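You operate a simulated robot arm through the tools that you are given. There is no shell and no other tool. Be economical: measure what you need, move in short steps, check, and stop when the job is done.

You are at the controls of a simulated two-armed robot. One attempt, no reset.

Task
Pack the blue rag, sponge and spray bottle in the caddy and carry it two-handed to the long bench.

The check looks at the end state, three seconds after you hand in, the way a careful person would. Anything else that was tipped, shoved, dropped, spilled or broken makes it a failure.

Robot
Two 6-joint arms with two-finger parallel grippers on one trunk, on a base that drives. Base frame: it is fixed to the floor where the robot stands at the start and does not move with it; the origin is under the middle of the robot, x ahead of it, y to its left, z up. Units: m, degrees, N and s.
The left shoulder is at the start at [0.07, 0.166, 1.415], the right one opposite. With the tool pointing down near the work surface each hand reaches from about 0.4 to 0.82 m from the robot's upright axis, wherever it stands, measured 20 degrees to its own side. Places, roughly: cleaning caddy [0.5, -0.1, 0.9]; long bench [-2.5, 1.2, 0.9]. Payload 3.91 kg a hand.
The TCP of each hand is the grasp point between the finger pads, 0.03 m short of the fingertips. In the tool frame z runs along the fingers and y along their closing line. The gripper opens to 0.11 m. The fingers are 0.02 m wide and 0.01 m thick; the gripper's body (0.048 by 0.112 m) begins 0.055 m behind the TCP.
Orientation is told as [roll, pitch, yaw] about the base's x, y, z axes, in that order, counted from this pose: with the fingers straight down and closing along the base's y, the tool's x points along the base's -x, its y along +y and its z along -z.

Tools
- The arms move only by the tool apply_moves. It takes "left_deltas", "right_deltas" or both (then of equal length, played together; a hand with none holds still); each is a list of rows, each a list of 2 entries, a list of its own where there are three numbers: the shift along the base's x, y, z in units of 250 mm (1.0 is 250 mm), then the turn, a rotation vector about the base's x, y, z in units of 45 degrees (1.0 is 45 degrees). In form: [[[tx, ty, tz], [ax, ay, az]], ...]. A call has 1 to 12 rows; each row is the pose to reach, as a shift and turn from the pose commanded when the call began. "left_claw" and "right_claw" are, for a hand that has rows, the closure, from 0 (fully open) to 1 (shut), set as the call begins (left out, the last holds). A call with a number of a shift or a turn outside -1 to 1 is refused whole. A row lasts 0.2 s, in which the tool goes at most 0.05 m and 8.6 degrees; a call with a longer step from one row to the next is refused whole, and so is a gripper value outside its range. Where a pose cannot be reached the arm comes as near as it can. A force on the tool above 70 N (or 10 N above the force at the start of the call, whichever is more), or a blocked arm, ends the call early, and 0.2 s more pass. The fingers move at their own pace (about 0.108 m/s each) and stop on an object; they squeeze with about 44 N. The grip force told is the motor's: it shows also when the fingers shut on nothing. Time passes only in rows, and 0.2 s behind the last, so rows that repeat a pose let the fingers close. The reply holds the time, the measured pose of the TCP, the force on the tool along the base axes, the opening and the grip force, in the units named above and with some noise, and new pictures: "show" is both (left out), scene, wrist or none (wrist: the cameras of the hands that moved).
- Cameras (640 x 400 px; columns grow to the right, rows downward): "scene" is now at [0.1154, -0.0107, 1.6247]; the picture's right is [-0.21, -0.98, 0.00], its down [-0.85, 0.18, -0.50] and it looks along [0.49, -0.11, -0.87] (base axes); focal length 265 px, centre (320, 200). "left" rides on the left gripper at [0.077, -0.007, -0.114] in its tool frame; the picture's right is [0.09, 1.00, 0.00], its down [-0.80, 0.07, -0.59] and it looks along [-0.59, 0.05, 0.80] (tool axes); focal length 270 px, centre (320, 200). "right" rides on the right gripper at [0.077, 0.007, -0.114] in its tool frame; the picture's right is [-0.09, 1.00, 0.00], its down [-0.80, -0.07, -0.59] and it looks along [-0.59, -0.05, 0.80] (tool axes); focal length 270 px, centre (320, 200). There is no depth. A picture from a camera that has moved, and an enlarged one, comes with that camera's place and axes in the base frame and with its lens. The place of the scene camera against the robot may be out by one fixed shift of up to 0.018 m in any direction.
- lift_body(by): slides the trunk up (or, below 0, down) by that many m; the arms and the scene camera ride with it, the base frame stays. It gives what a move gives, with no picture.
- roll_base(legs): drives the robot by 1 to 6 legs, each [ahead, left, turn to the left] in m, m and degrees, along the robot's own axes; the way and the turn of a leg run together, so that a leg with both is an arc; at most 1.5 m and 180 degrees a leg. The arms and the cameras ride along, it lands a little off, and it stops where it bumps. It gives what a move gives, and a new picture of the scene camera.
- pan_tilt(pan, tilt): turns the head with the scene camera to pan (to the left, within 86 degrees either way) and tilt (down, from -29 to 69), counted from straight ahead of the robot. It gives what a move gives, and a new picture of the scene camera.
- enlarge(camera, box): a new picture of the part [left, top, right, bottom] of that camera's present view, enlarged. The clock stands still meanwhile.
- close_job(): hands the job in; it is judged then, once.

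Work in short steps. Places have to be worked out from the pictures, the camera data and where the tool is seen: move nearer, look again, correct. Check each grasp and each placing, and mend what went wrong. You have 120 turns and 170 pictures in all, those below and enlarged ones among them. Open the grippers and draw the arms clear of the work before you hand the job in, unless the task says otherwise; then end with one line.

The tools are called as name(argument=value, ...) on one line, values as JSON. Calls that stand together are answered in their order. apply_moves: Moves the arms, as the interface text tells. Its arguments: {"type":"object","properties":{"left_deltas":{"type":"array","items":{"type":"array"}},"left_claw":{"type":"number"},"right_deltas":{"type":"array","items":{"type":"array"}},"right_claw":{"type":"number"},"show":{"type":"string","enum":["both","scene","wrist","none"]}},"required":[]} The other tools are called the same way: lift_body (by) slides the trunk up or down; roll_base (legs) drives the base; pan_tilt (pan, tilt) turns the head that bears the scene camera; enlarge (camera, box) takes an enlarged picture of a part of a camera's view; close_job () hands the job in.

At the start:

```text
clock: 0.0
left_tool_pos: [0.603, 0.187, 1.0]
left_tool_rot: [0.0, 0.0, 0.0]
left_ft_force: [0.3, 0.2, -0.6]
left_width: 0.11
left_gripper_force: 0.1
right_tool_pos: [0.5946, -0.3545, 0.9993]
right_tool_rot: [0.0, 0.1, 0.0]
right_ft_force: [0.0, -0.2, -0.2]
right_width: 0.1102
right_gripper_force: 0.0
trunk travel left (down, up): [-0.91, 0.03]
robot x, y, heading: [0.0009, -0.0032, -0.1]
head pan, tilt: [-12.2, 59.9]
```

scene: 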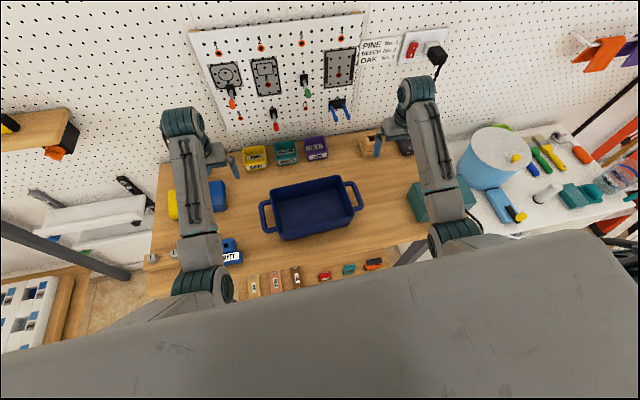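
right: 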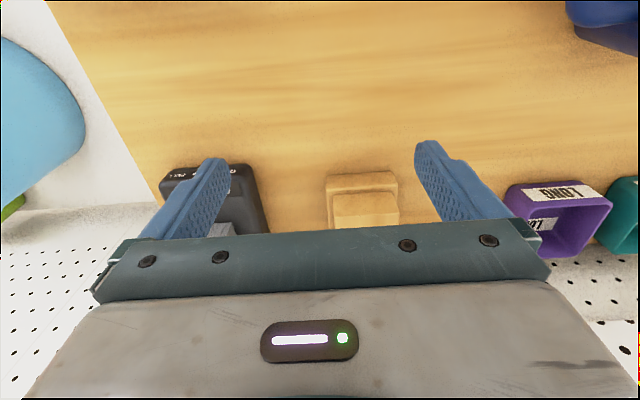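
left: 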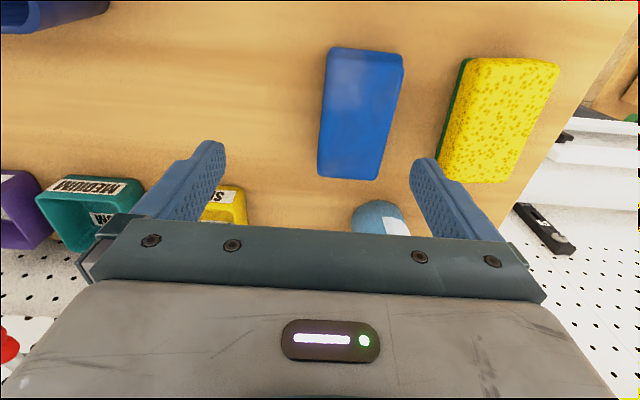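

I'll look at the items more closely first to identify the rag, sponge and bottle.

enlarge(camera="scene", box=[140, 120, 400, 300])

enlarge(camera="scene", box=[400, 100, 640, 260])

enlarge(camera="left", box=[200, 0, 640, 275])

```text
2.22 times, centred on (270, 210) of scene
camera zoom: at [0.1154, -0.0107, 1.6247], right [-0.21, -0.98, 0.0], down [-0.85, 0.18, -0.5], along [0.49, -0.11, -0.87], focal length 588 px, centre (431, 178)
```

zoom: 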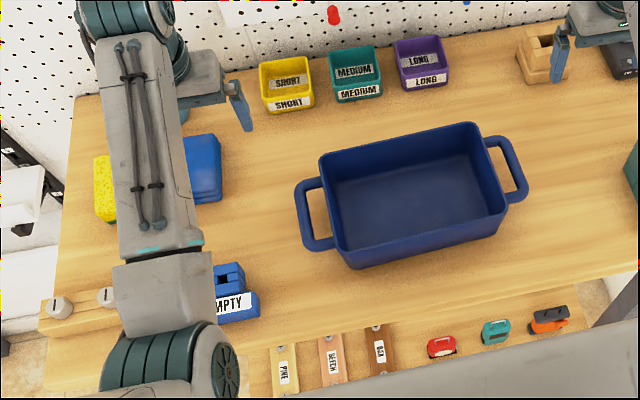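

```text
2.50 times, centred on (520, 180) of scene
camera zoom: at [0.1154, -0.0107, 1.6247], right [-0.21, -0.98, 0.0], down [-0.85, 0.18, -0.5], along [0.49, -0.11, -0.87], focal length 662 px, centre (-180, 250)
```

zoom: 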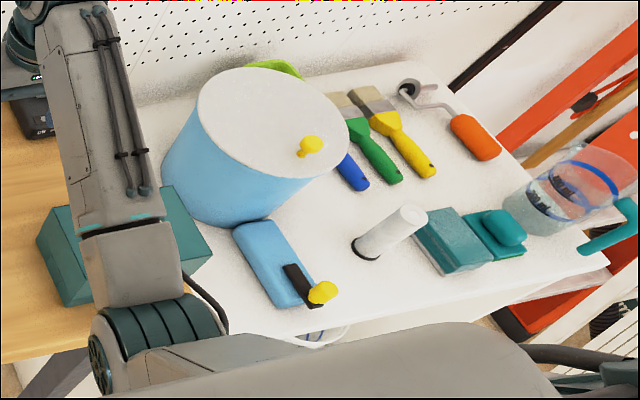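

```text
1.45 times, centred on (420, 138) of left
camera zoom: at [0.5264, 0.1808, 1.1144], right [-0.09, 1.0, 0.0], down [0.8, 0.07, 0.59], along [0.59, 0.05, -0.8], focal length 393 px, centre (174, 291)
```

zoom: 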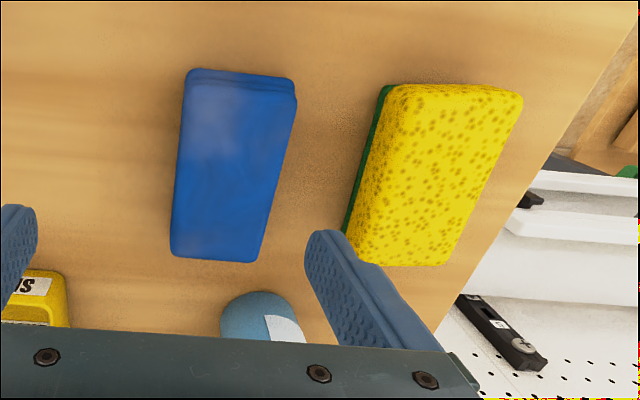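

The rag (blue folded cloth) is about [0.59, 0.22], the sponge about [0.585, 0.32], and a light-blue bottle stands behind at x≈0.7. I raise and draw back the left hand to see that area.

apply_moves(left_deltas=[[[0, 0, 0.2], [0, 0, 0]], [[-0.1, 0, 0.4], [0, 0, 0]], [[-0.25, 0, 0.5], [0, 0, 0]], [[-0.4, 0, 0.6], [0, 0, 0]]], show="both")

```text
refused: row 2 steps farther than a row can; nothing moved
```

Steps must be ≤0.05 m each (0.2 units); I repeat with smaller steps.

apply_moves(left_deltas=[[[0, 0, 0.18], [0, 0, 0]], [[-0.08, 0, 0.34], [0, 0, 0]], [[-0.2, 0, 0.48], [0, 0, 0]], [[-0.34, 0, 0.6], [0, 0, 0]]], show="both")

```text
clock: 1.0
left_tool_pos: [0.6164, 0.1786, 1.0136]
left_tool_rot: [-0.1, -0.1, 0.0]
left_ft_force: [-0.7, 0.3, -1.0]
left_width: 0.1099
left_gripper_force: 0.1
left hand out of reach, approached as far as the arm can: row 1, 2, 3, 4
right_tool_pos: [0.5945, -0.3522, 0.9985]
right_tool_rot: [-0.1, -0.1, 0.0]
right_ft_force: [0.8, -0.6, 0.3]
right_width: 0.11
right_gripper_force: 0.1
trunk travel left (down, up): [-0.91, 0.03]
robot x, y, heading: [0.0025, 0.0016, -0.1]
head pan, tilt: [-12.2, 59.9]
camera scene: at [0.1151, -0.0111, 1.6248], right [-0.21, -0.98, 0.0], down [-0.85, 0.18, -0.5], along [0.49, -0.11, -0.87], focal length 265 px, centre (320, 200)
camera left: at [0.5388, 0.1717, 1.1281], right [-0.09, 1.0, 0.0], down [0.8, 0.07, 0.6], along [0.59, 0.05, -0.8], focal length 270 px, centre (320, 200)
```

scene: 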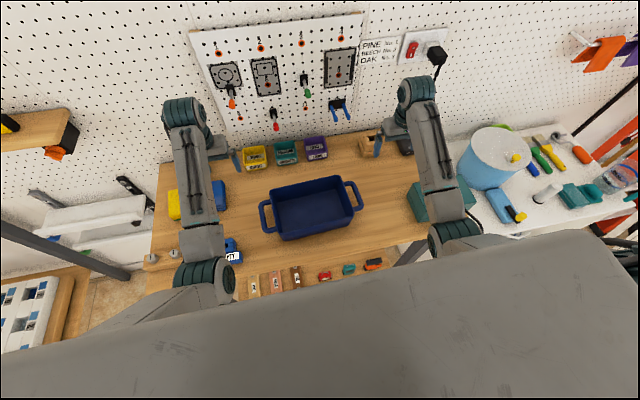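
left: 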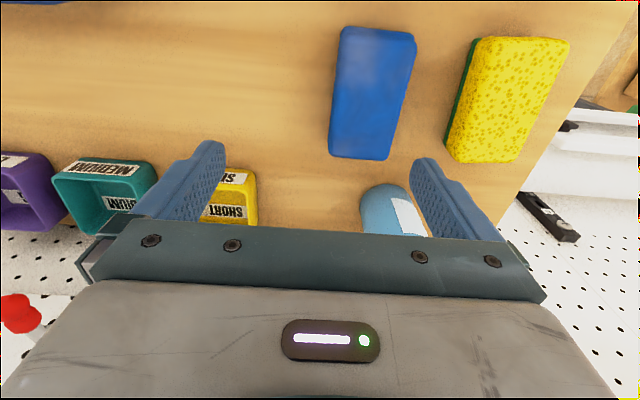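

The raise isn't reachable with the tool vertical, so I draw the left hand straight back to reveal the bottle, and raise the trunk a bit.

lift_body(by=0.03)

apply_moves(left_deltas=[[[-0.19, 0, -0.56], [0, 0, 0]]], show="none")

```text
clock: 1.8
left_tool_pos: [0.6156, 0.1789, 1.0442]
left_tool_rot: [-0.1, -0.1, 0.0]
left_ft_force: [-0.5, 0.1, -0.4]
left_width: 0.11
left_gripper_force: 0.0
right_tool_pos: [0.5959, -0.3542, 1.0296]
right_tool_rot: [0.0, 0.0, 0.0]
right_ft_force: [-0.1, 0.3, 0.8]
right_width: 0.1099
right_gripper_force: 0.1
trunk travel left (down, up): [-0.94, 0.0]
robot x, y, heading: [0.0021, -0.0006, 0.3]
head pan, tilt: [-12.2, 59.9]
```

```text
refused: row 1 steps farther than a row can; nothing moved
```

Now I retract the left hand in x by 0.14 m in small steps.

apply_moves(left_deltas=[[[-0.18, 0, -0.05], [0, 0, 0]], [[-0.36, 0, -0.05], [0, 0, 0]], [[-0.54, 0, -0.05], [0, 0, 0]]], show="both")

```text
clock: 2.5
left_tool_pos: [0.484, 0.1687, 1.0019]
left_tool_rot: [0.2, -0.5, 0.0]
left_ft_force: [-1.4, -0.8, -0.4]
left_width: 0.1098
left_gripper_force: 0.0
left hand out of reach, approached as far as the arm can: row 1, 2, 3
right_tool_pos: [0.5934, -0.3543, 1.0304]
right_tool_rot: [0.0, -0.1, 0.0]
right_ft_force: [0.3, -0.1, -0.8]
right_width: 0.11
right_gripper_force: 0.1
trunk travel left (down, up): [-0.94, 0.0]
robot x, y, heading: [-0.0001, 0.0036, -0.2]
head pan, tilt: [-12.2, 59.9]
camera scene: at [0.1134, -0.0116, 1.6546], right [-0.21, -0.98, 0.0], down [-0.85, 0.18, -0.5], along [0.49, -0.11, -0.86], focal length 265 px, centre (320, 200)
camera left: at [0.4057, 0.1628, 1.1155], right [-0.09, 1.0, 0.0], down [0.8, 0.07, 0.6], along [0.6, 0.05, -0.8], focal length 270 px, centre (320, 200)
```

scene: 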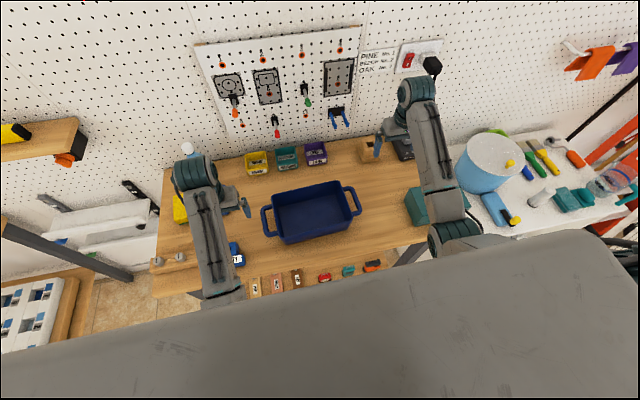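
left: 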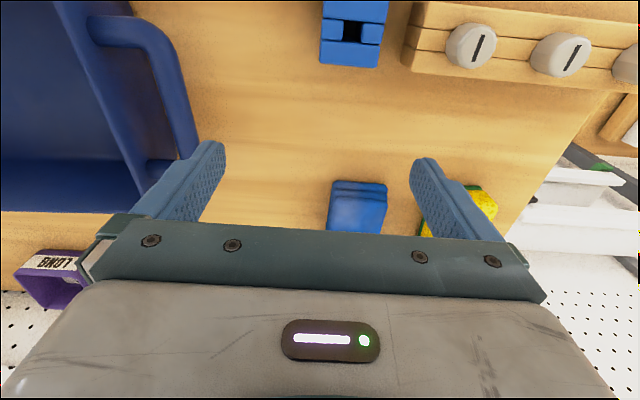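

The bottle's white nozzle peeks above the left elbow at (187,148). I move the left hand toward the middle in y, above the caddy side, and pan the head to see the left side.

apply_moves(left_deltas=[[[0.0, -0.15, 0], [0, 0, 0]], [[0.0, -0.3, 0], [0, 0, 0]], [[0, -0.45, 0.0], [0, 0, 0]], [[0, -0.6, 0.0], [0, 0, 0]]], show="none")

pan_tilt(pan=25, tilt=50)

```text
clock: 3.2
left_tool_pos: [0.4909, 0.1873, 0.9809]
left_tool_rot: [9.3, -0.4, 1.4]
left_ft_force: [0.6, 0.2, -0.5]
left_width: 0.1099
left_gripper_force: 0.0
left hand out of reach, approached as far as the arm can: row 2, 3
right_tool_pos: [0.5957, -0.3531, 1.0297]
right_tool_rot: [0.0, 0.1, 0.0]
right_ft_force: [0.7, -0.2, -0.6]
right_width: 0.11
right_gripper_force: 0.0
trunk travel left (down, up): [-0.94, 0.0]
robot x, y, heading: [0.0013, 0.0013, -0.1]
head pan, tilt: [-12.2, 59.9]
stopped in row 3 (left hand): the arm was blocked; the commanded pose is now the measured one
```

```text
clock: 4.2
left_tool_pos: [0.4924, 0.1857, 0.9815]
left_tool_rot: [9.2, -0.4, 1.5]
left_ft_force: [0.2, -0.1, 0.2]
left_width: 0.1101
left_gripper_force: 0.1
right_tool_pos: [0.5954, -0.3529, 1.0299]
right_tool_rot: [0.0, 0.0, -0.1]
right_ft_force: [0.2, -0.7, -0.5]
right_width: 0.1099
right_gripper_force: 0.1
trunk travel left (down, up): [-0.94, 0.0]
robot x, y, heading: [-0.0023, 0.0025, 0.1]
head pan, tilt: [25.0, 50.0]
camera scene: at [0.1199, 0.0359, 1.6669], right [0.42, -0.91, 0.0], down [-0.69, -0.32, -0.64], along [0.58, 0.27, -0.77], focal length 265 px, centre (320, 200)
```

scene: 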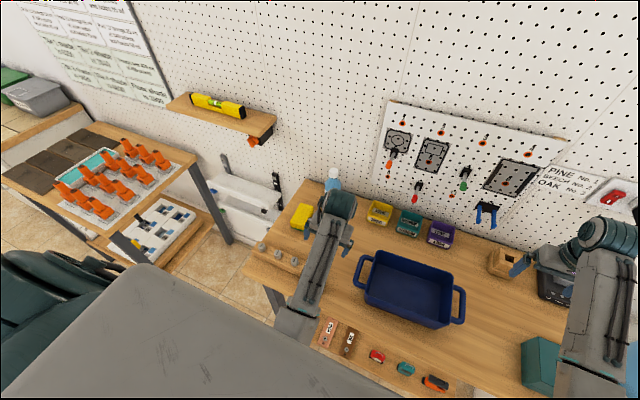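

The bottle top is seen near (333,178). I enlarge it.

enlarge(camera="scene", box=[270, 150, 400, 230])

```text
4.92 times, centred on (335, 190) of scene
camera zoom: at [0.1199, 0.0359, 1.6669], right [0.42, -0.91, 0.0], down [-0.69, -0.32, -0.64], along [0.58, 0.27, -0.77], focal length 1303 px, centre (246, 249)
```

zoom: 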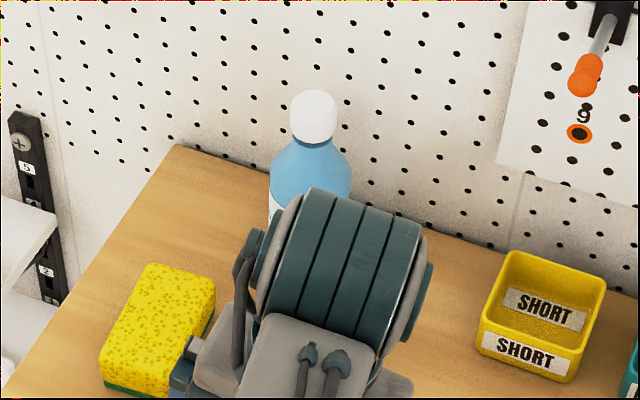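

The bottle here has a white cap. There is also a light-blue object on the right table, so I check that too.

pan_tilt(pan=-50, tilt=45)

enlarge(camera="scene", box=[160, 60, 560, 310])

```text
clock: 5.7
left_tool_pos: [0.4914, 0.1855, 0.9812]
left_tool_rot: [9.2, -0.3, 1.4]
left_ft_force: [0.1, -0.6, -0.3]
left_width: 0.11
left_gripper_force: 0.1
right_tool_pos: [0.5949, -0.3535, 1.0293]
right_tool_rot: [0.0, 0.0, 0.1]
right_ft_force: [0.4, -0.1, -0.3]
right_width: 0.1099
right_gripper_force: 0.0
trunk travel left (down, up): [-0.94, 0.0]
robot x, y, heading: [0.0004, -0.0002, 0.1]
head pan, tilt: [-50.0, 45.0]
camera scene: at [0.1025, -0.0587, 1.6738], right [-0.77, -0.64, 0.0], down [-0.46, 0.54, -0.71], along [0.46, -0.54, -0.71], focal length 265 px, centre (320, 200)
```

scene: 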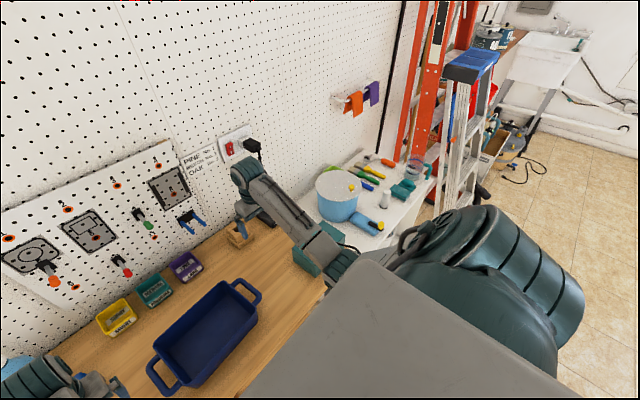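

```text
1.60 times, centred on (360, 185) of scene
camera zoom: at [0.1025, -0.0587, 1.6738], right [-0.77, -0.64, 0.0], down [-0.46, 0.54, -0.71], along [0.46, -0.54, -0.71], focal length 424 px, centre (256, 224)
```

zoom: 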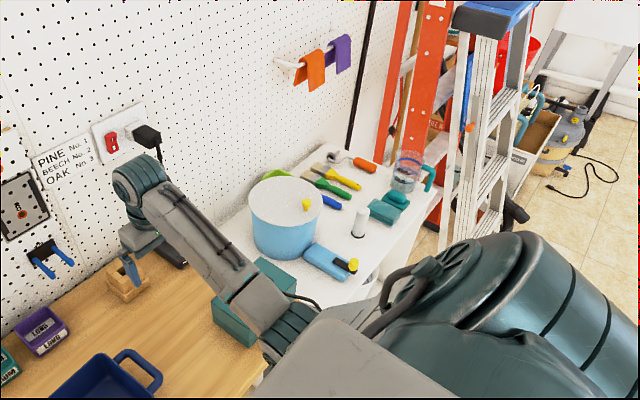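

The right table holds only painting things, so the light-blue bottle at the left rear of the bench (≈[0.72, 0.27]) is the one. I restore the left hand's attitude, move it out over the rag, and test how high it gets there.

apply_moves(left_deltas=[[[0.1, 0.06, 0.06], [-0.1, 0, 0]], [[0.25, 0.1, 0.12], [-0.2, 0, -0.03]], [[0.41, 0.13, 0.2], [-0.2, 0.0, -0.03]]], show="none")

pan_tilt(pan=10, tilt=52)

```text
clock: 6.5
left_tool_pos: [0.5956, 0.2162, 1.0275]
left_tool_rot: [0.0, -0.3, 0.0]
left_ft_force: [-0.2, -0.1, 0.7]
left_width: 0.1099
left_gripper_force: 0.2
right_tool_pos: [0.5972, -0.353, 1.0278]
right_tool_rot: [-0.1, 0.1, 0.0]
right_ft_force: [0.7, 0.4, -0.5]
right_width: 0.1101
right_gripper_force: 0.0
trunk travel left (down, up): [-0.94, 0.0]
robot x, y, heading: [0.002, -0.0015, -0.0]
head pan, tilt: [-50.0, 45.0]
```

```text
clock: 7.8
left_tool_pos: [0.5942, 0.2178, 1.0287]
left_tool_rot: [0.2, -0.3, 0.0]
left_ft_force: [-0.5, 0.0, -0.4]
left_width: 0.1099
left_gripper_force: 0.1
right_tool_pos: [0.5946, -0.3527, 1.0282]
right_tool_rot: [0.0, 0.0, -0.1]
right_ft_force: [0.7, -0.2, 0.6]
right_width: 0.1103
right_gripper_force: 0.0
trunk travel left (down, up): [-0.94, 0.0]
robot x, y, heading: [0.0009, -0.0014, -0.2]
head pan, tilt: [10.0, 52.0]
camera scene: at [0.1244, 0.0163, 1.6642], right [0.17, -0.98, 0.0], down [-0.78, -0.14, -0.62], along [0.61, 0.11, -0.79], focal length 265 px, centre (320, 200)
```

scene: 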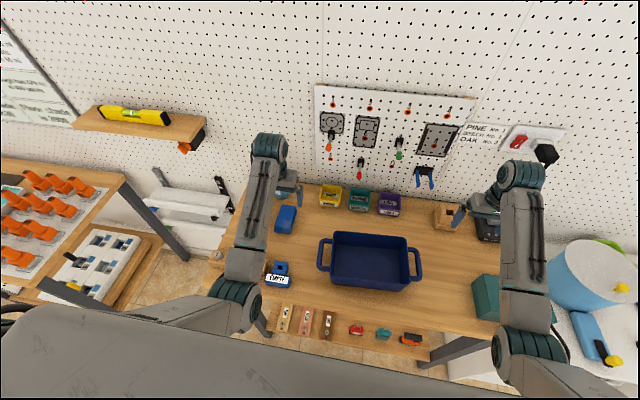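

Now I measure the caddy in a magnified view and the rag from the wrist camera.

enlarge(camera="scene", box=[260, 180, 440, 300])

enlarge(camera="left", box=[0, 0, 640, 400])

```text
3.33 times, centred on (350, 240) of scene
camera zoom: at [0.1244, 0.0163, 1.6642], right [0.17, -0.98, 0.0], down [-0.78, -0.14, -0.62], along [0.61, 0.11, -0.79], focal length 882 px, centre (220, 67)
```

zoom: 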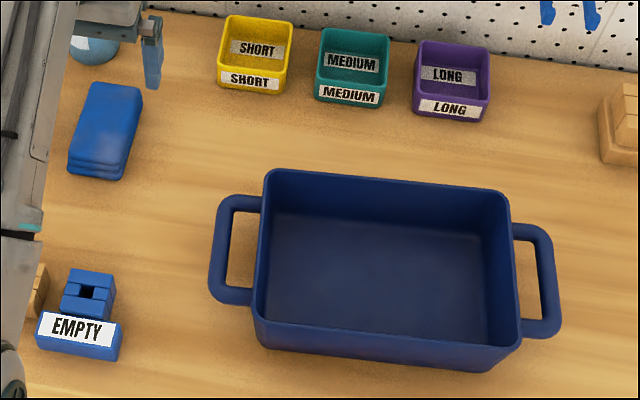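

```text
1.00 times, centred on (320, 200) of left
camera zoom: at [0.517, 0.2117, 1.1423], right [-0.09, 1.0, 0.0], down [0.8, 0.07, 0.6], along [0.6, 0.05, -0.8], focal length 270 px, centre (320, 200)
```

zoom: 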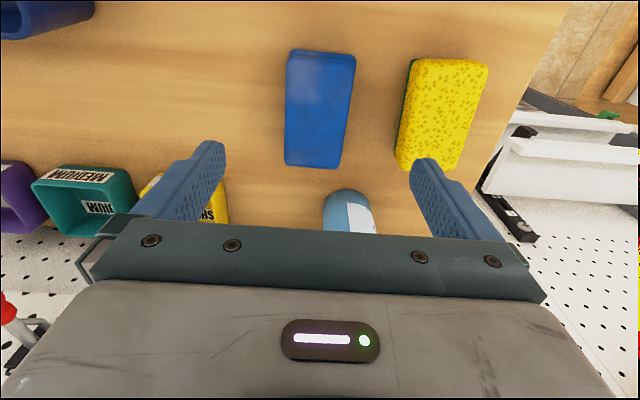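

The rag is centred right under the left hand ([0.594, 0.218]) and aligned with x. I descend in steps to z≈0.915 with open fingers.

apply_moves(left_deltas=[[[0, 0, -0.15], [0, 0, 0]], [[0, 0, -0.3], [0, 0, 0]], [[0, 0, -0.4], [0, 0, 0]], [[0, 0, -0.45], [0, 0, 0]]], left_claw=0, show="wrist")

```text
clock: 8.8
left_tool_pos: [0.5939, 0.2177, 0.9195]
left_tool_rot: [0.0, -0.2, 0.0]
left_ft_force: [0.5, 1.1, 0.4]
left_width: 0.1101
left_gripper_force: 0.1
right_tool_pos: [0.5954, -0.3528, 1.0293]
right_tool_rot: [-0.1, 0.0, 0.0]
right_ft_force: [-0.5, 0.0, -0.1]
right_width: 0.1098
right_gripper_force: 0.1
trunk travel left (down, up): [-0.94, 0.0]
robot x, y, heading: [0.0015, -0.0024, 0.1]
head pan, tilt: [10.0, 52.0]
camera left: at [0.5172, 0.2102, 1.0327], right [-0.09, 1.0, 0.0], down [0.8, 0.07, 0.6], along [0.59, 0.05, -0.8], focal length 270 px, centre (320, 200)
```

left: 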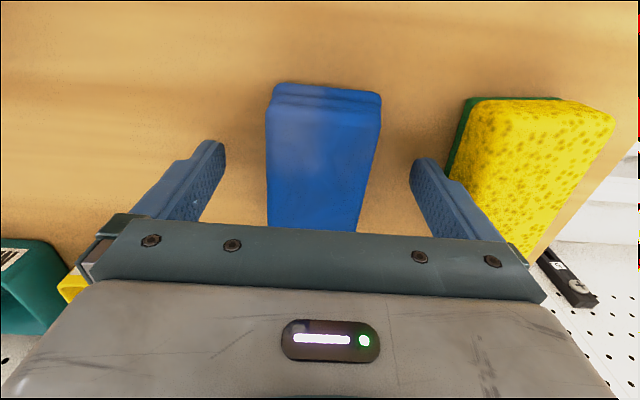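

Fingers straddle the rag with clearance from the sponge. I go down 5 mm more, then close.

apply_moves(left_deltas=[[[0, 0, -0.02], [0, 0, 0]]], show="none")

apply_moves(left_deltas=[[[0, 0, 0], [0, 0, 0]], [[0, 0, 0], [0, 0, 0]], [[0, 0, 0], [0, 0, 0]], [[0, 0, 0], [0, 0, 0]]], left_claw=1, show="wrist")

```text
clock: 9.2
left_tool_pos: [0.5954, 0.2168, 0.9131]
left_tool_rot: [0.0, -0.1, 0.0]
left_ft_force: [-0.1, 0.2, -0.1]
left_width: 0.11
left_gripper_force: 0.0
right_tool_pos: [0.5957, -0.3529, 1.0286]
right_tool_rot: [0.0, 0.0, 0.1]
right_ft_force: [0.9, 0.1, -0.7]
right_width: 0.1099
right_gripper_force: 0.1
trunk travel left (down, up): [-0.94, 0.0]
robot x, y, heading: [-0.0024, 0.0014, -0.1]
head pan, tilt: [10.0, 52.0]
```

```text
clock: 10.2
left_tool_pos: [0.5938, 0.2171, 0.9139]
left_tool_rot: [-0.1, -0.1, 0.0]
left_ft_force: [-0.2, -0.7, 0.6]
left_width: 0.057
left_gripper_force: 43.8
right_tool_pos: [0.595, -0.3541, 1.0287]
right_tool_rot: [0.0, 0.0, 0.1]
right_ft_force: [0.1, 0.2, 0.0]
right_width: 0.1099
right_gripper_force: 0.1
trunk travel left (down, up): [-0.94, 0.0]
robot x, y, heading: [0.0026, -0.0003, 0.1]
head pan, tilt: [10.0, 52.0]
camera left: at [0.5176, 0.2106, 1.028], right [-0.09, 1.0, 0.0], down [0.8, 0.07, 0.6], along [0.59, 0.05, -0.8], focal length 270 px, centre (320, 200)
```

left: 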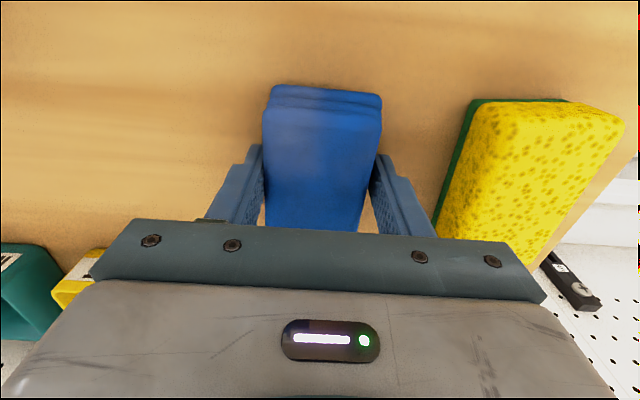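

The grip is firm (0.057 m). I lift the rag straight up.

apply_moves(left_deltas=[[[0, 0, 0.15], [0, 0, 0]], [[0, 0, 0.3], [0, 0, 0]], [[0, 0, 0.45], [0, 0, 0]]], show="wrist")

roll_base(legs=[[-0.13, 0, 0]])

```text
clock: 11.0
left_tool_pos: [0.5932, 0.2192, 1.0276]
left_tool_rot: [0.1, -0.3, 0.0]
left_ft_force: [-0.6, -0.3, -1.3]
left_width: 0.0572
left_gripper_force: 43.8
right_tool_pos: [0.5949, -0.3524, 1.0283]
right_tool_rot: [0.0, 0.1, -0.1]
right_ft_force: [-0.1, 0.0, -0.2]
right_width: 0.1103
right_gripper_force: 0.1
trunk travel left (down, up): [-0.94, 0.0]
robot x, y, heading: [-0.0034, -0.0014, 0.0]
head pan, tilt: [10.0, 52.0]
camera left: at [0.5154, 0.2126, 1.1418], right [-0.09, 1.0, 0.0], down [0.8, 0.07, 0.6], along [0.6, 0.05, -0.8], focal length 270 px, centre (320, 200)
```

left: 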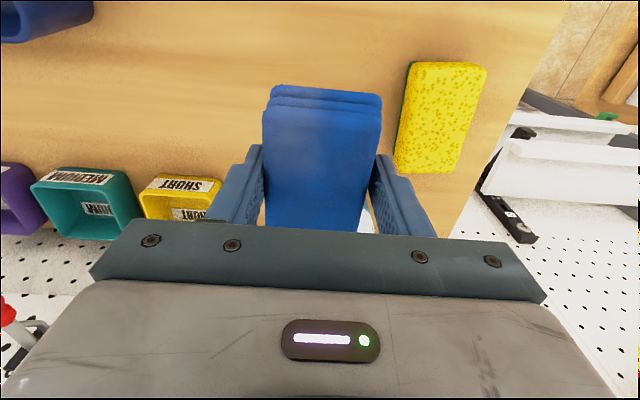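

```text
clock: 12.3
left_tool_pos: [0.4637, 0.2204, 1.0266]
left_tool_rot: [0.0, -0.3, 0.1]
left_ft_force: [-0.3, 0.2, -1.0]
left_width: 0.0571
left_gripper_force: 44.1
right_tool_pos: [0.4666, -0.3513, 1.0273]
right_tool_rot: [0.1, 0.1, 0.0]
right_ft_force: [0.2, -0.2, -0.7]
right_width: 0.11
right_gripper_force: 0.1
trunk travel left (down, up): [-0.94, 0.0]
robot x, y, heading: [-0.1343, -0.0006, -0.0]
head pan, tilt: [10.0, 52.0]
camera scene: at [-0.0033, 0.0167, 1.6639], right [0.17, -0.98, 0.0], down [-0.78, -0.14, -0.61], along [0.6, 0.11, -0.79], focal length 265 px, centre (320, 200)
```

scene: 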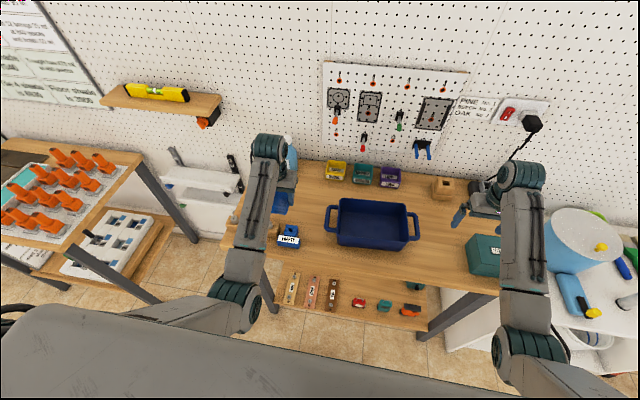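

The rag is held and clear. Now I test moving the left hand toward the middle at this reach.

apply_moves(left_deltas=[[[0.03, -0.17, 0], [0, 0, 0]], [[0.06, -0.34, 0], [0, 0, 0]], [[0.1, -0.51, 0], [0, 0, 0]], [[0.1, -0.68, 0], [0, 0, 0]], [[0.1, -0.85, 0], [0, 0, 0]]], show="both")

```text
clock: 13.5
left_tool_pos: [0.5135, 0.0949, 1.0048]
left_tool_rot: [5.2, -0.4, 3.2]
left_ft_force: [0.3, -0.6, -0.5]
left_width: 0.0574
left_gripper_force: 43.9
left hand out of reach, approached as far as the arm can: row 5
right_tool_pos: [0.4652, -0.3533, 1.0282]
right_tool_rot: [0.1, 0.1, 0.1]
right_ft_force: [0.1, 0.1, 0.2]
right_width: 0.1101
right_gripper_force: 0.1
trunk travel left (down, up): [-0.94, 0.0]
robot x, y, heading: [-0.1323, 0.0027, 0.2]
head pan, tilt: [10.0, 52.0]
camera scene: at [-0.0047, 0.0152, 1.6641], right [0.17, -0.98, 0.0], down [-0.78, -0.14, -0.61], along [0.6, 0.11, -0.79], focal length 265 px, centre (320, 200)
camera left: at [0.4366, 0.0749, 1.1184], right [-0.14, 0.99, 0.09], down [0.79, 0.06, 0.6], along [0.59, 0.16, -0.79], focal length 270 px, centre (320, 200)
```

scene: 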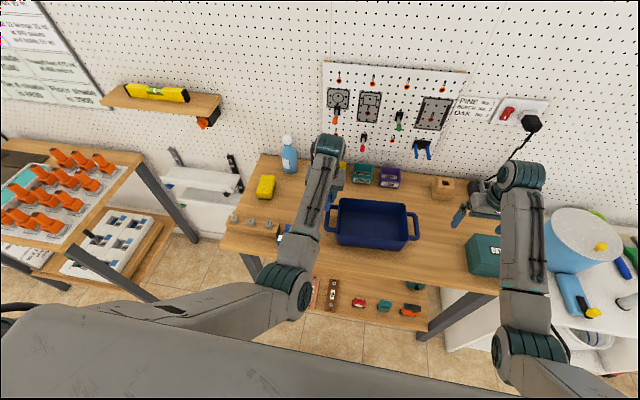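
left: 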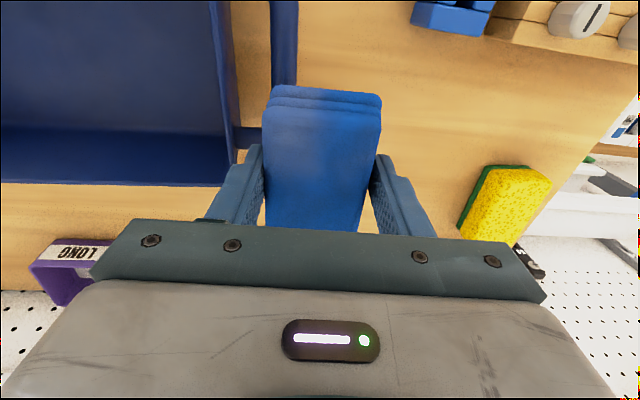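

The left hand's inward limit is about 0.1 m left of the robot's axis, so I'll turn the base. First I check around the right hand before tucking it in.

enlarge(camera="right", box=[0, 0, 640, 400])

enlarge(camera="scene", box=[220, 120, 520, 308])

```text
1.00 times, centred on (320, 200) of right
camera zoom: at [0.3902, -0.3486, 1.1435], right [0.09, 1.0, 0.0], down [0.8, -0.07, 0.59], along [0.59, -0.05, -0.81], focal length 270 px, centre (320, 200)
```

zoom: 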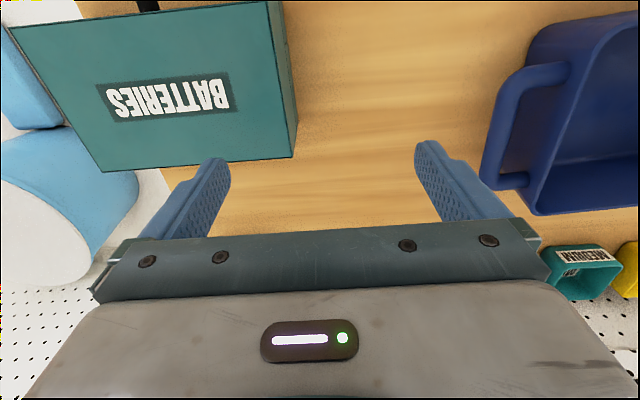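

```text
2.13 times, centred on (370, 214) of scene
camera zoom: at [-0.0047, 0.0152, 1.6641], right [0.17, -0.98, 0.0], down [-0.78, -0.14, -0.61], along [0.6, 0.11, -0.79], focal length 563 px, centre (214, 170)
```

zoom: 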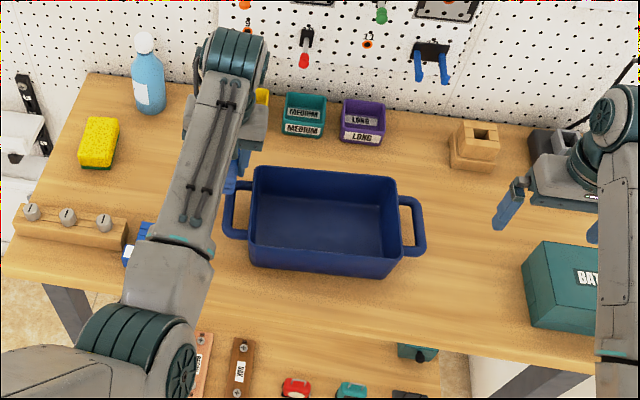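

The box labelled batteries is next to the right hand, so I move the right hand inward first, then back. Meanwhile I straighten the left hand a bit farther out and up.

apply_moves(right_deltas=[[[0, 0.15, 0], [0, 0, 0]], [[0, 0.3, 0], [0, 0, 0]], [[0, 0.4, 0], [0, 0, 0]], [[-0.14, 0.4, -0.04], [0, 0, 0]], [[-0.28, 0.4, -0.08], [0, 0, 0]], [[-0.36, 0.4, -0.12], [0, 0, 0]]], left_deltas=[[[0, 0.06, 0.04], [-0.05, 0, -0.03]], [[0, 0.12, 0.08], [-0.116, 0, -0.07]], [[0, 0.15, 0.1], [-0.116, 0, -0.07]], [[0, 0.15, 0.1], [-0.116, 0, -0.07]], [[0, 0.15, 0.1], [-0.116, 0, -0.07]], [[0, 0.15, 0.1], [-0.116, 0, -0.07]]], show="scene")

```text
clock: 14.9
left_tool_pos: [0.504, 0.0761, 1.0444]
left_tool_rot: [-4.4, -0.6, -2.6]
left_ft_force: [0.7, -0.8, -0.1]
left_width: 0.0569
left_gripper_force: 44.2
right_tool_pos: [0.3757, -0.2522, 0.9935]
right_tool_rot: [0.0, -0.2, 0.1]
right_ft_force: [-0.6, 0.4, 0.0]
right_width: 0.1099
right_gripper_force: 0.1
right hand out of reach, approached as far as the arm can: row 3, 4, 5, 6
trunk travel left (down, up): [-0.94, 0.0]
robot x, y, heading: [-0.1334, -0.0006, -0.4]
head pan, tilt: [10.0, 52.0]
camera scene: at [-0.0073, 0.0169, 1.6643], right [0.18, -0.98, 0.0], down [-0.78, -0.14, -0.62], along [0.61, 0.11, -0.79], focal length 265 px, centre (320, 200)
```

scene: 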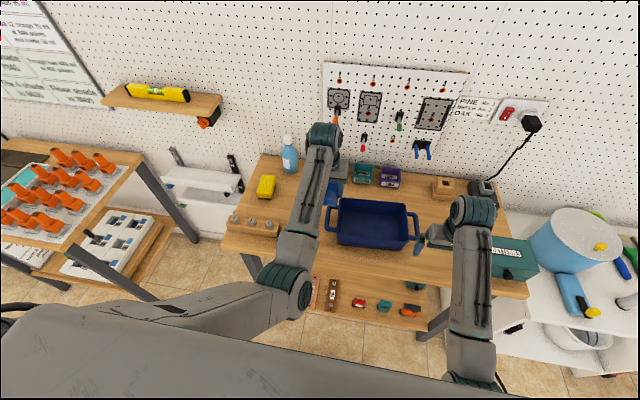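

Now I level the left hand, then turn the base right by 16° to carry the rag over the caddy.

apply_moves(left_deltas=[[[0, 0.08, -0.04], [0.116, 0, 0.07]], [[0, 0.1, -0.04], [0.116, 0, 0.07]]], show="none")

roll_base(legs=[[0, 0, -16]])

```text
clock: 15.5
left_tool_pos: [0.5035, 0.0925, 1.0388]
left_tool_rot: [0.2, -0.6, 0.1]
left_ft_force: [-0.3, -0.9, -1.0]
left_width: 0.0572
left_gripper_force: 43.7
right_tool_pos: [0.3752, -0.2522, 0.9942]
right_tool_rot: [0.1, -0.2, 0.0]
right_ft_force: [-0.7, 0.9, -0.9]
right_width: 0.1101
right_gripper_force: 0.0
trunk travel left (down, up): [-0.94, 0.0]
robot x, y, heading: [-0.1322, 0.0025, 0.1]
head pan, tilt: [10.0, 52.0]
```

```text
clock: 16.8
left_tool_pos: [0.5053, -0.0823, 1.0356]
left_tool_rot: [0.2, -0.4, -15.7]
left_ft_force: [-0.3, -0.3, -0.2]
left_width: 0.0571
left_gripper_force: 43.8
right_tool_pos: [0.2882, -0.3818, 0.9934]
right_tool_rot: [0.0, -0.1, -15.7]
right_ft_force: [-0.6, 0.0, -0.5]
right_width: 0.11
right_gripper_force: 0.1
trunk travel left (down, up): [-0.94, 0.0]
robot x, y, heading: [-0.1347, -0.0012, -15.7]
head pan, tilt: [10.0, 52.0]
camera scene: at [-0.0074, -0.017, 1.6642], right [-0.1, -0.99, 0.0], down [-0.78, 0.08, -0.62], along [0.61, -0.06, -0.79], focal length 265 px, centre (320, 200)
```

scene: 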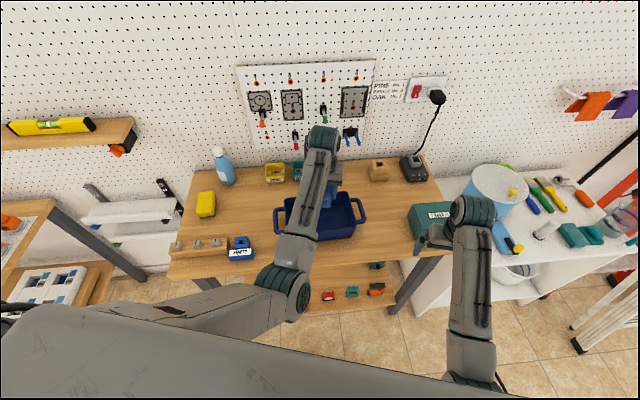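

I turn the base 5° more for reach margin, then rotate the hand to match the caddy's yaw.

roll_base(legs=[[0, 0, -6]])

apply_moves(left_deltas=[[[0, 0.05, 0], [0, 0, 0.18]], [[0, 0.05, 0], [0, 0, 0.36]], [[0, 0.05, 0], [0, 0, 0.54]]], show="both")

```text
clock: 17.8
left_tool_pos: [0.4937, -0.1474, 1.0352]
left_tool_rot: [0.2, -0.4, -21.7]
left_ft_force: [0.2, 0.8, 0.2]
left_width: 0.0568
left_gripper_force: 44.3
right_tool_pos: [0.2456, -0.4223, 0.9938]
right_tool_rot: [-0.1, -0.1, -21.8]
right_ft_force: [0.9, 1.5, -0.3]
right_width: 0.1098
right_gripper_force: 0.0
trunk travel left (down, up): [-0.94, 0.0]
robot x, y, heading: [-0.1305, 0.0015, -22.1]
head pan, tilt: [10.0, 52.0]
camera scene: at [-0.0095, -0.028, 1.6642], right [-0.21, -0.98, 0.0], down [-0.77, 0.16, -0.62], along [0.6, -0.13, -0.79], focal length 265 px, centre (320, 200)
```

scene: 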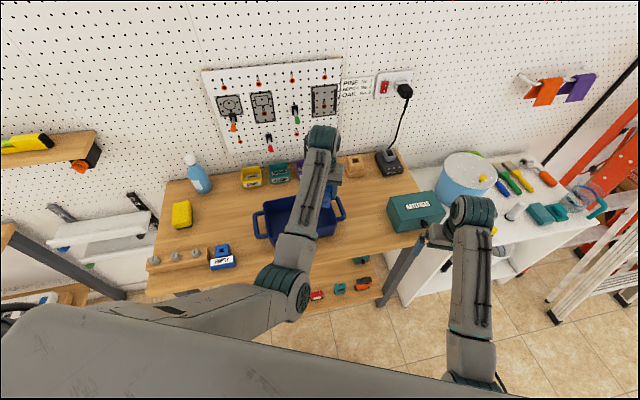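

```text
clock: 18.6
left_tool_pos: [0.4922, -0.137, 1.0344]
left_tool_rot: [0.3, -0.5, 2.7]
left_ft_force: [0.8, 0.0, -1.0]
left_width: 0.0568
left_gripper_force: 44.3
right_tool_pos: [0.2455, -0.4232, 0.9931]
right_tool_rot: [0.0, -0.2, -21.9]
right_ft_force: [0.0, -0.7, 0.0]
right_width: 0.1101
right_gripper_force: 0.0
trunk travel left (down, up): [-0.94, 0.0]
robot x, y, heading: [-0.129, -0.0014, -21.9]
head pan, tilt: [10.0, 52.0]
camera scene: at [-0.0112, -0.0318, 1.6642], right [-0.21, -0.98, 0.0], down [-0.77, 0.16, -0.62], along [0.6, -0.13, -0.79], focal length 265 px, centre (320, 200)
camera left: at [0.4154, -0.1472, 1.1498], right [-0.13, 0.99, 0.01], down [0.79, 0.1, 0.6], along [0.6, 0.09, -0.8], focal length 270 px, centre (320, 200)
```

scene: 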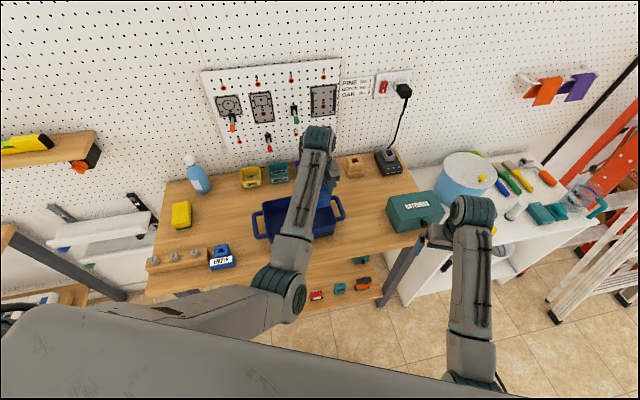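
left: 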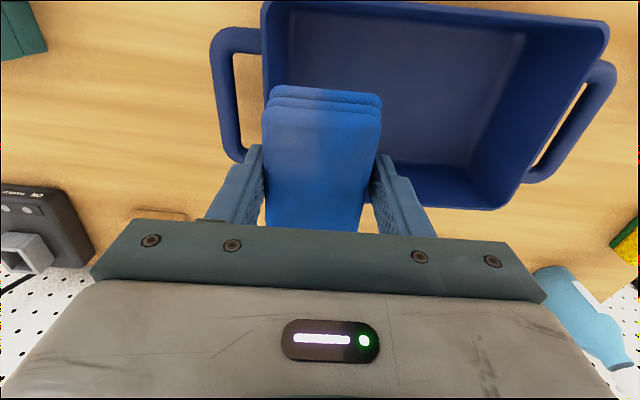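

From the wrist view the caddy rim spans x≈0.41–0.55, y≈-0.177 to 0.035. I centre the rag at y≈-0.105, x≈0.484, and check before descending.

apply_moves(left_deltas=[[[-0.03, 0.13, 0], [0, 0, 0.03]], [[-0.03, 0.13, -0.08], [0, 0, 0.03]]], show="wrist")

```text
clock: 19.2
left_tool_pos: [0.4846, -0.1032, 1.0157]
left_tool_rot: [0.3, -0.3, 3.9]
left_ft_force: [-0.3, -0.1, -1.0]
left_width: 0.057
left_gripper_force: 43.9
right_tool_pos: [0.2455, -0.4241, 0.9929]
right_tool_rot: [0.0, -0.2, -21.9]
right_ft_force: [0.9, -0.5, 0.0]
right_width: 0.1101
right_gripper_force: 0.0
trunk travel left (down, up): [-0.94, 0.0]
robot x, y, heading: [-0.1332, 0.0023, -22.0]
head pan, tilt: [10.0, 52.0]
camera left: at [0.4077, -0.115, 1.1296], right [-0.16, 0.99, 0.0], down [0.79, 0.12, 0.6], along [0.59, 0.1, -0.8], focal length 270 px, centre (320, 200)
```

left: 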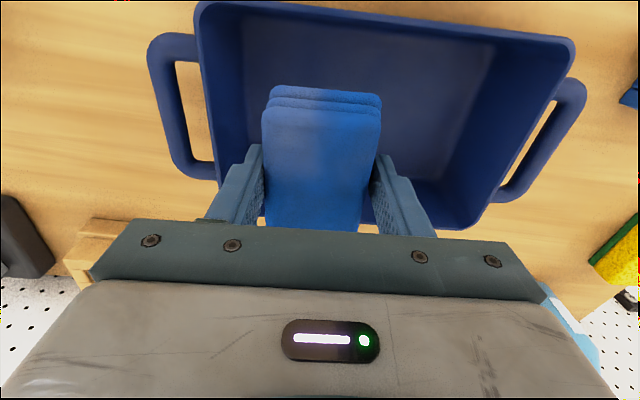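

Well centred. I lower the rag toward the caddy floor.

apply_moves(left_deltas=[[[0, 0, -0.13], [0, 0, 0]], [[0, 0, -0.26], [0, 0, 0]], [[0, 0, -0.34], [0, 0, 0]], [[0, 0, -0.37], [0, 0, 0]]], show="wrist")

```text
clock: 20.2
left_tool_pos: [0.4847, -0.1027, 0.9236]
left_tool_rot: [0.3, -0.4, 3.9]
left_ft_force: [-0.1, -0.3, -0.8]
left_width: 0.0571
left_gripper_force: 43.4
right_tool_pos: [0.2441, -0.4233, 0.9941]
right_tool_rot: [0.0, -0.2, -21.9]
right_ft_force: [-0.5, 0.3, -0.3]
right_width: 0.1101
right_gripper_force: 0.0
trunk travel left (down, up): [-0.94, 0.0]
robot x, y, heading: [-0.1307, -0.0004, -21.6]
head pan, tilt: [10.0, 52.0]
camera left: at [0.4072, -0.115, 1.0378], right [-0.16, 0.99, 0.0], down [0.79, 0.12, 0.6], along [0.59, 0.1, -0.8], focal length 270 px, centre (320, 200)
```

left: 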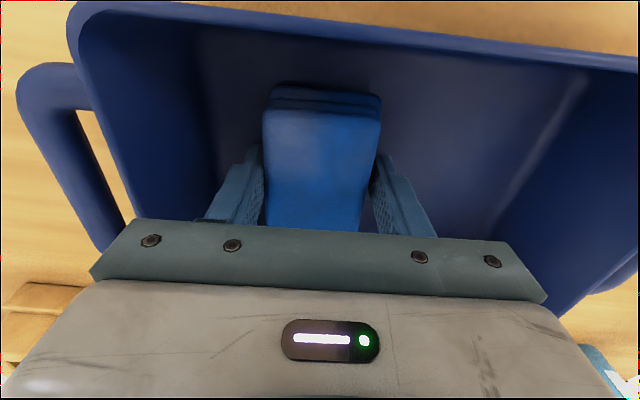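

Near the floor with space around. I go down 4 mm more and open the fingers part way.

apply_moves(left_deltas=[[[0, -0.03, -0.015], [0, 0, 0]]], show="none")

apply_moves(left_deltas=[[[0, 0, 0], [0, 0, 0]], [[0, 0, 0.0], [0, 0, 0]], [[0, 0, 0.1], [0, 0, 0]], [[0, 0, 0.25], [0, 0, 0]], [[0, 0, 0.4], [0, 0, 0]]], left_claw=0.3, show="wrist")

```text
clock: 20.6
left_tool_pos: [0.4845, -0.1109, 0.9207]
left_tool_rot: [0.3, -0.4, 3.9]
left_ft_force: [1.3, 0.6, 1.6]
left_width: 0.0572
left_gripper_force: 44.2
right_tool_pos: [0.2447, -0.4225, 0.9945]
right_tool_rot: [0.1, -0.2, -21.9]
right_ft_force: [-0.5, 0.1, -0.4]
right_width: 0.11
right_gripper_force: 0.0
trunk travel left (down, up): [-0.94, 0.0]
robot x, y, heading: [-0.1304, 0.0019, -21.8]
head pan, tilt: [10.0, 52.0]
```

```text
clock: 21.8
left_tool_pos: [0.484, -0.1122, 1.0198]
left_tool_rot: [0.3, -0.5, 3.9]
left_ft_force: [0.2, 0.2, 0.5]
left_width: 0.0768
left_gripper_force: 0.1
right_tool_pos: [0.2452, -0.4233, 0.994]
right_tool_rot: [-0.1, -0.1, -21.9]
right_ft_force: [-0.7, 0.0, -0.3]
right_width: 0.1099
right_gripper_force: 0.0
trunk travel left (down, up): [-0.94, 0.0]
robot x, y, heading: [-0.1281, 0.0021, -21.9]
head pan, tilt: [10.0, 52.0]
camera left: at [0.4065, -0.1241, 1.1346], right [-0.16, 0.99, 0.01], down [0.79, 0.12, 0.6], along [0.59, 0.1, -0.8], focal length 270 px, centre (320, 200)
```

left: 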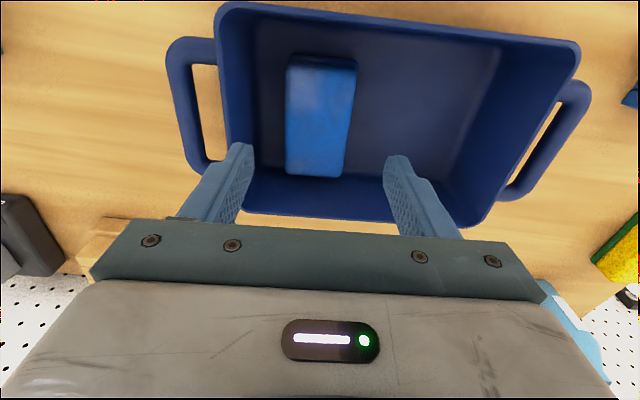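

The rag lies flat in the caddy. Next the sponge at about [0.585, 0.32], yaw ≈ 12°: I raise the hand slightly and turn the base back to about heading 0.

apply_moves(left_deltas=[[[0, 0, 0.06], [0, 0, 0]]], show="none", left_claw=0)

roll_base(legs=[[0, 0, 21]])

```text
clock: 22.2
left_tool_pos: [0.4828, -0.1128, 1.0354]
left_tool_rot: [0.2, -0.5, 4.0]
left_ft_force: [-0.1, -0.5, -0.1]
left_width: 0.1101
left_gripper_force: 0.0
right_tool_pos: [0.2447, -0.4237, 0.9939]
right_tool_rot: [0.0, -0.1, -21.9]
right_ft_force: [-0.7, -0.5, -0.1]
right_width: 0.1102
right_gripper_force: 0.1
trunk travel left (down, up): [-0.94, 0.0]
robot x, y, heading: [-0.1289, 0.003, -22.0]
head pan, tilt: [10.0, 52.0]
```

```text
clock: 23.7
left_tool_pos: [0.4825, 0.1166, 1.0356]
left_tool_rot: [0.2, -0.5, 25.0]
left_ft_force: [0.6, -0.5, 0.4]
left_width: 0.11
left_gripper_force: 0.1
right_tool_pos: [0.3719, -0.2602, 0.9938]
right_tool_rot: [0.0, -0.2, -0.8]
right_ft_force: [0.2, -0.2, -0.4]
right_width: 0.1099
right_gripper_force: 0.1
trunk travel left (down, up): [-0.94, 0.0]
robot x, y, heading: [-0.1318, -0.0047, -0.8]
head pan, tilt: [10.0, 52.0]
camera scene: at [-0.0069, 0.0139, 1.6643], right [0.16, -0.99, 0.0], down [-0.78, -0.13, -0.62], along [0.61, 0.1, -0.79], focal length 265 px, centre (320, 200)
```

scene: 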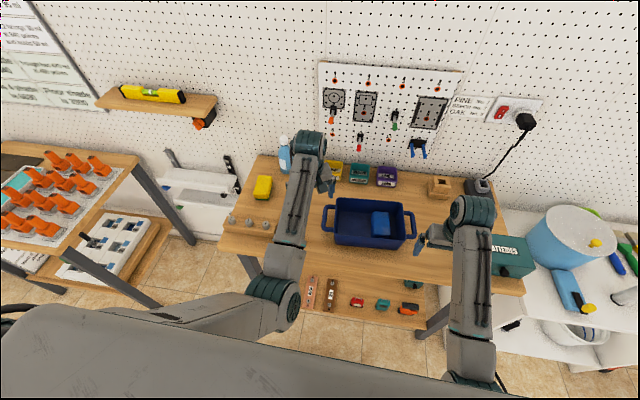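

Moving the left hand over the sponge, with yaw changed to 12°.

apply_moves(left_deltas=[[[0.08, 0.16, 0], [0, 0, -0.06]], [[0.17, 0.32, 0], [0, 0, -0.12]], [[0.25, 0.48, 0], [0, 0, -0.18]], [[0.33, 0.64, 0], [0, 0, -0.24]], [[0.41, 0.81, 0], [0, 0, -0.29]]], show="wrist")

```text
clock: 24.9
left_tool_pos: [0.584, 0.321, 1.0312]
left_tool_rot: [0.3, -0.3, 11.8]
left_ft_force: [-0.4, 0.8, 0.0]
left_width: 0.1102
left_gripper_force: 0.0
right_tool_pos: [0.3718, -0.2568, 0.9935]
right_tool_rot: [0.0, -0.1, -0.8]
right_ft_force: [0.9, -0.6, 0.4]
right_width: 0.1098
right_gripper_force: 0.1
trunk travel left (down, up): [-0.94, 0.0]
robot x, y, heading: [-0.1293, 0.0006, -0.8]
head pan, tilt: [10.0, 52.0]
camera left: at [0.5091, 0.2982, 1.1464], right [-0.29, 0.96, 0.0], down [0.77, 0.23, 0.6], along [0.57, 0.18, -0.8], focal length 270 px, centre (320, 200)
```

left: 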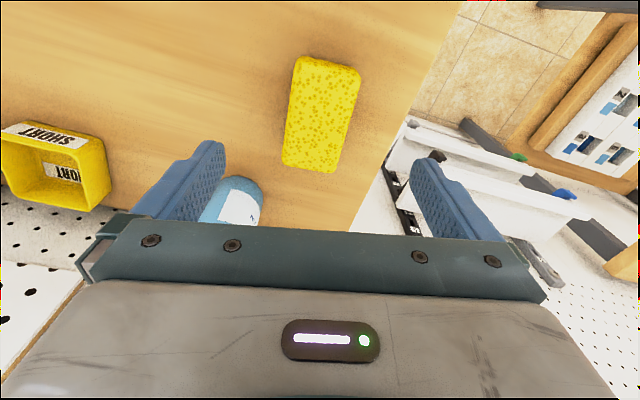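

The sponge is centred under the hand and is nearer 5° in yaw. I correct that and descend.

apply_moves(left_deltas=[[[0.02, 0, -0.15], [0, 0, -0.15]], [[0.02, 0, -0.3], [0, 0, -0.15]], [[0.02, 0, -0.41], [0, 0, -0.15]], [[0.02, 0, -0.46], [0, 0, -0.15]]], show="wrist")

```text
clock: 25.9
left_tool_pos: [0.5883, 0.319, 0.9174]
left_tool_rot: [0.3, -0.5, 5.3]
left_ft_force: [0.1, 1.4, 0.8]
left_width: 0.11
left_gripper_force: 0.0
right_tool_pos: [0.3718, -0.2591, 0.9935]
right_tool_rot: [0.1, -0.2, -0.8]
right_ft_force: [0.0, 0.8, 0.2]
right_width: 0.11
right_gripper_force: 0.1
trunk travel left (down, up): [-0.94, 0.0]
robot x, y, heading: [-0.1292, 0.0038, -0.7]
head pan, tilt: [10.0, 52.0]
camera left: at [0.5121, 0.3052, 1.0324], right [-0.18, 0.98, 0.0], down [0.79, 0.14, 0.6], along [0.59, 0.11, -0.8], focal length 270 px, centre (320, 200)
```

left: 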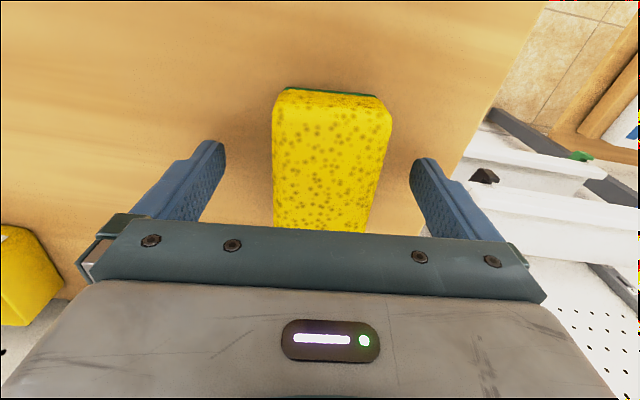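

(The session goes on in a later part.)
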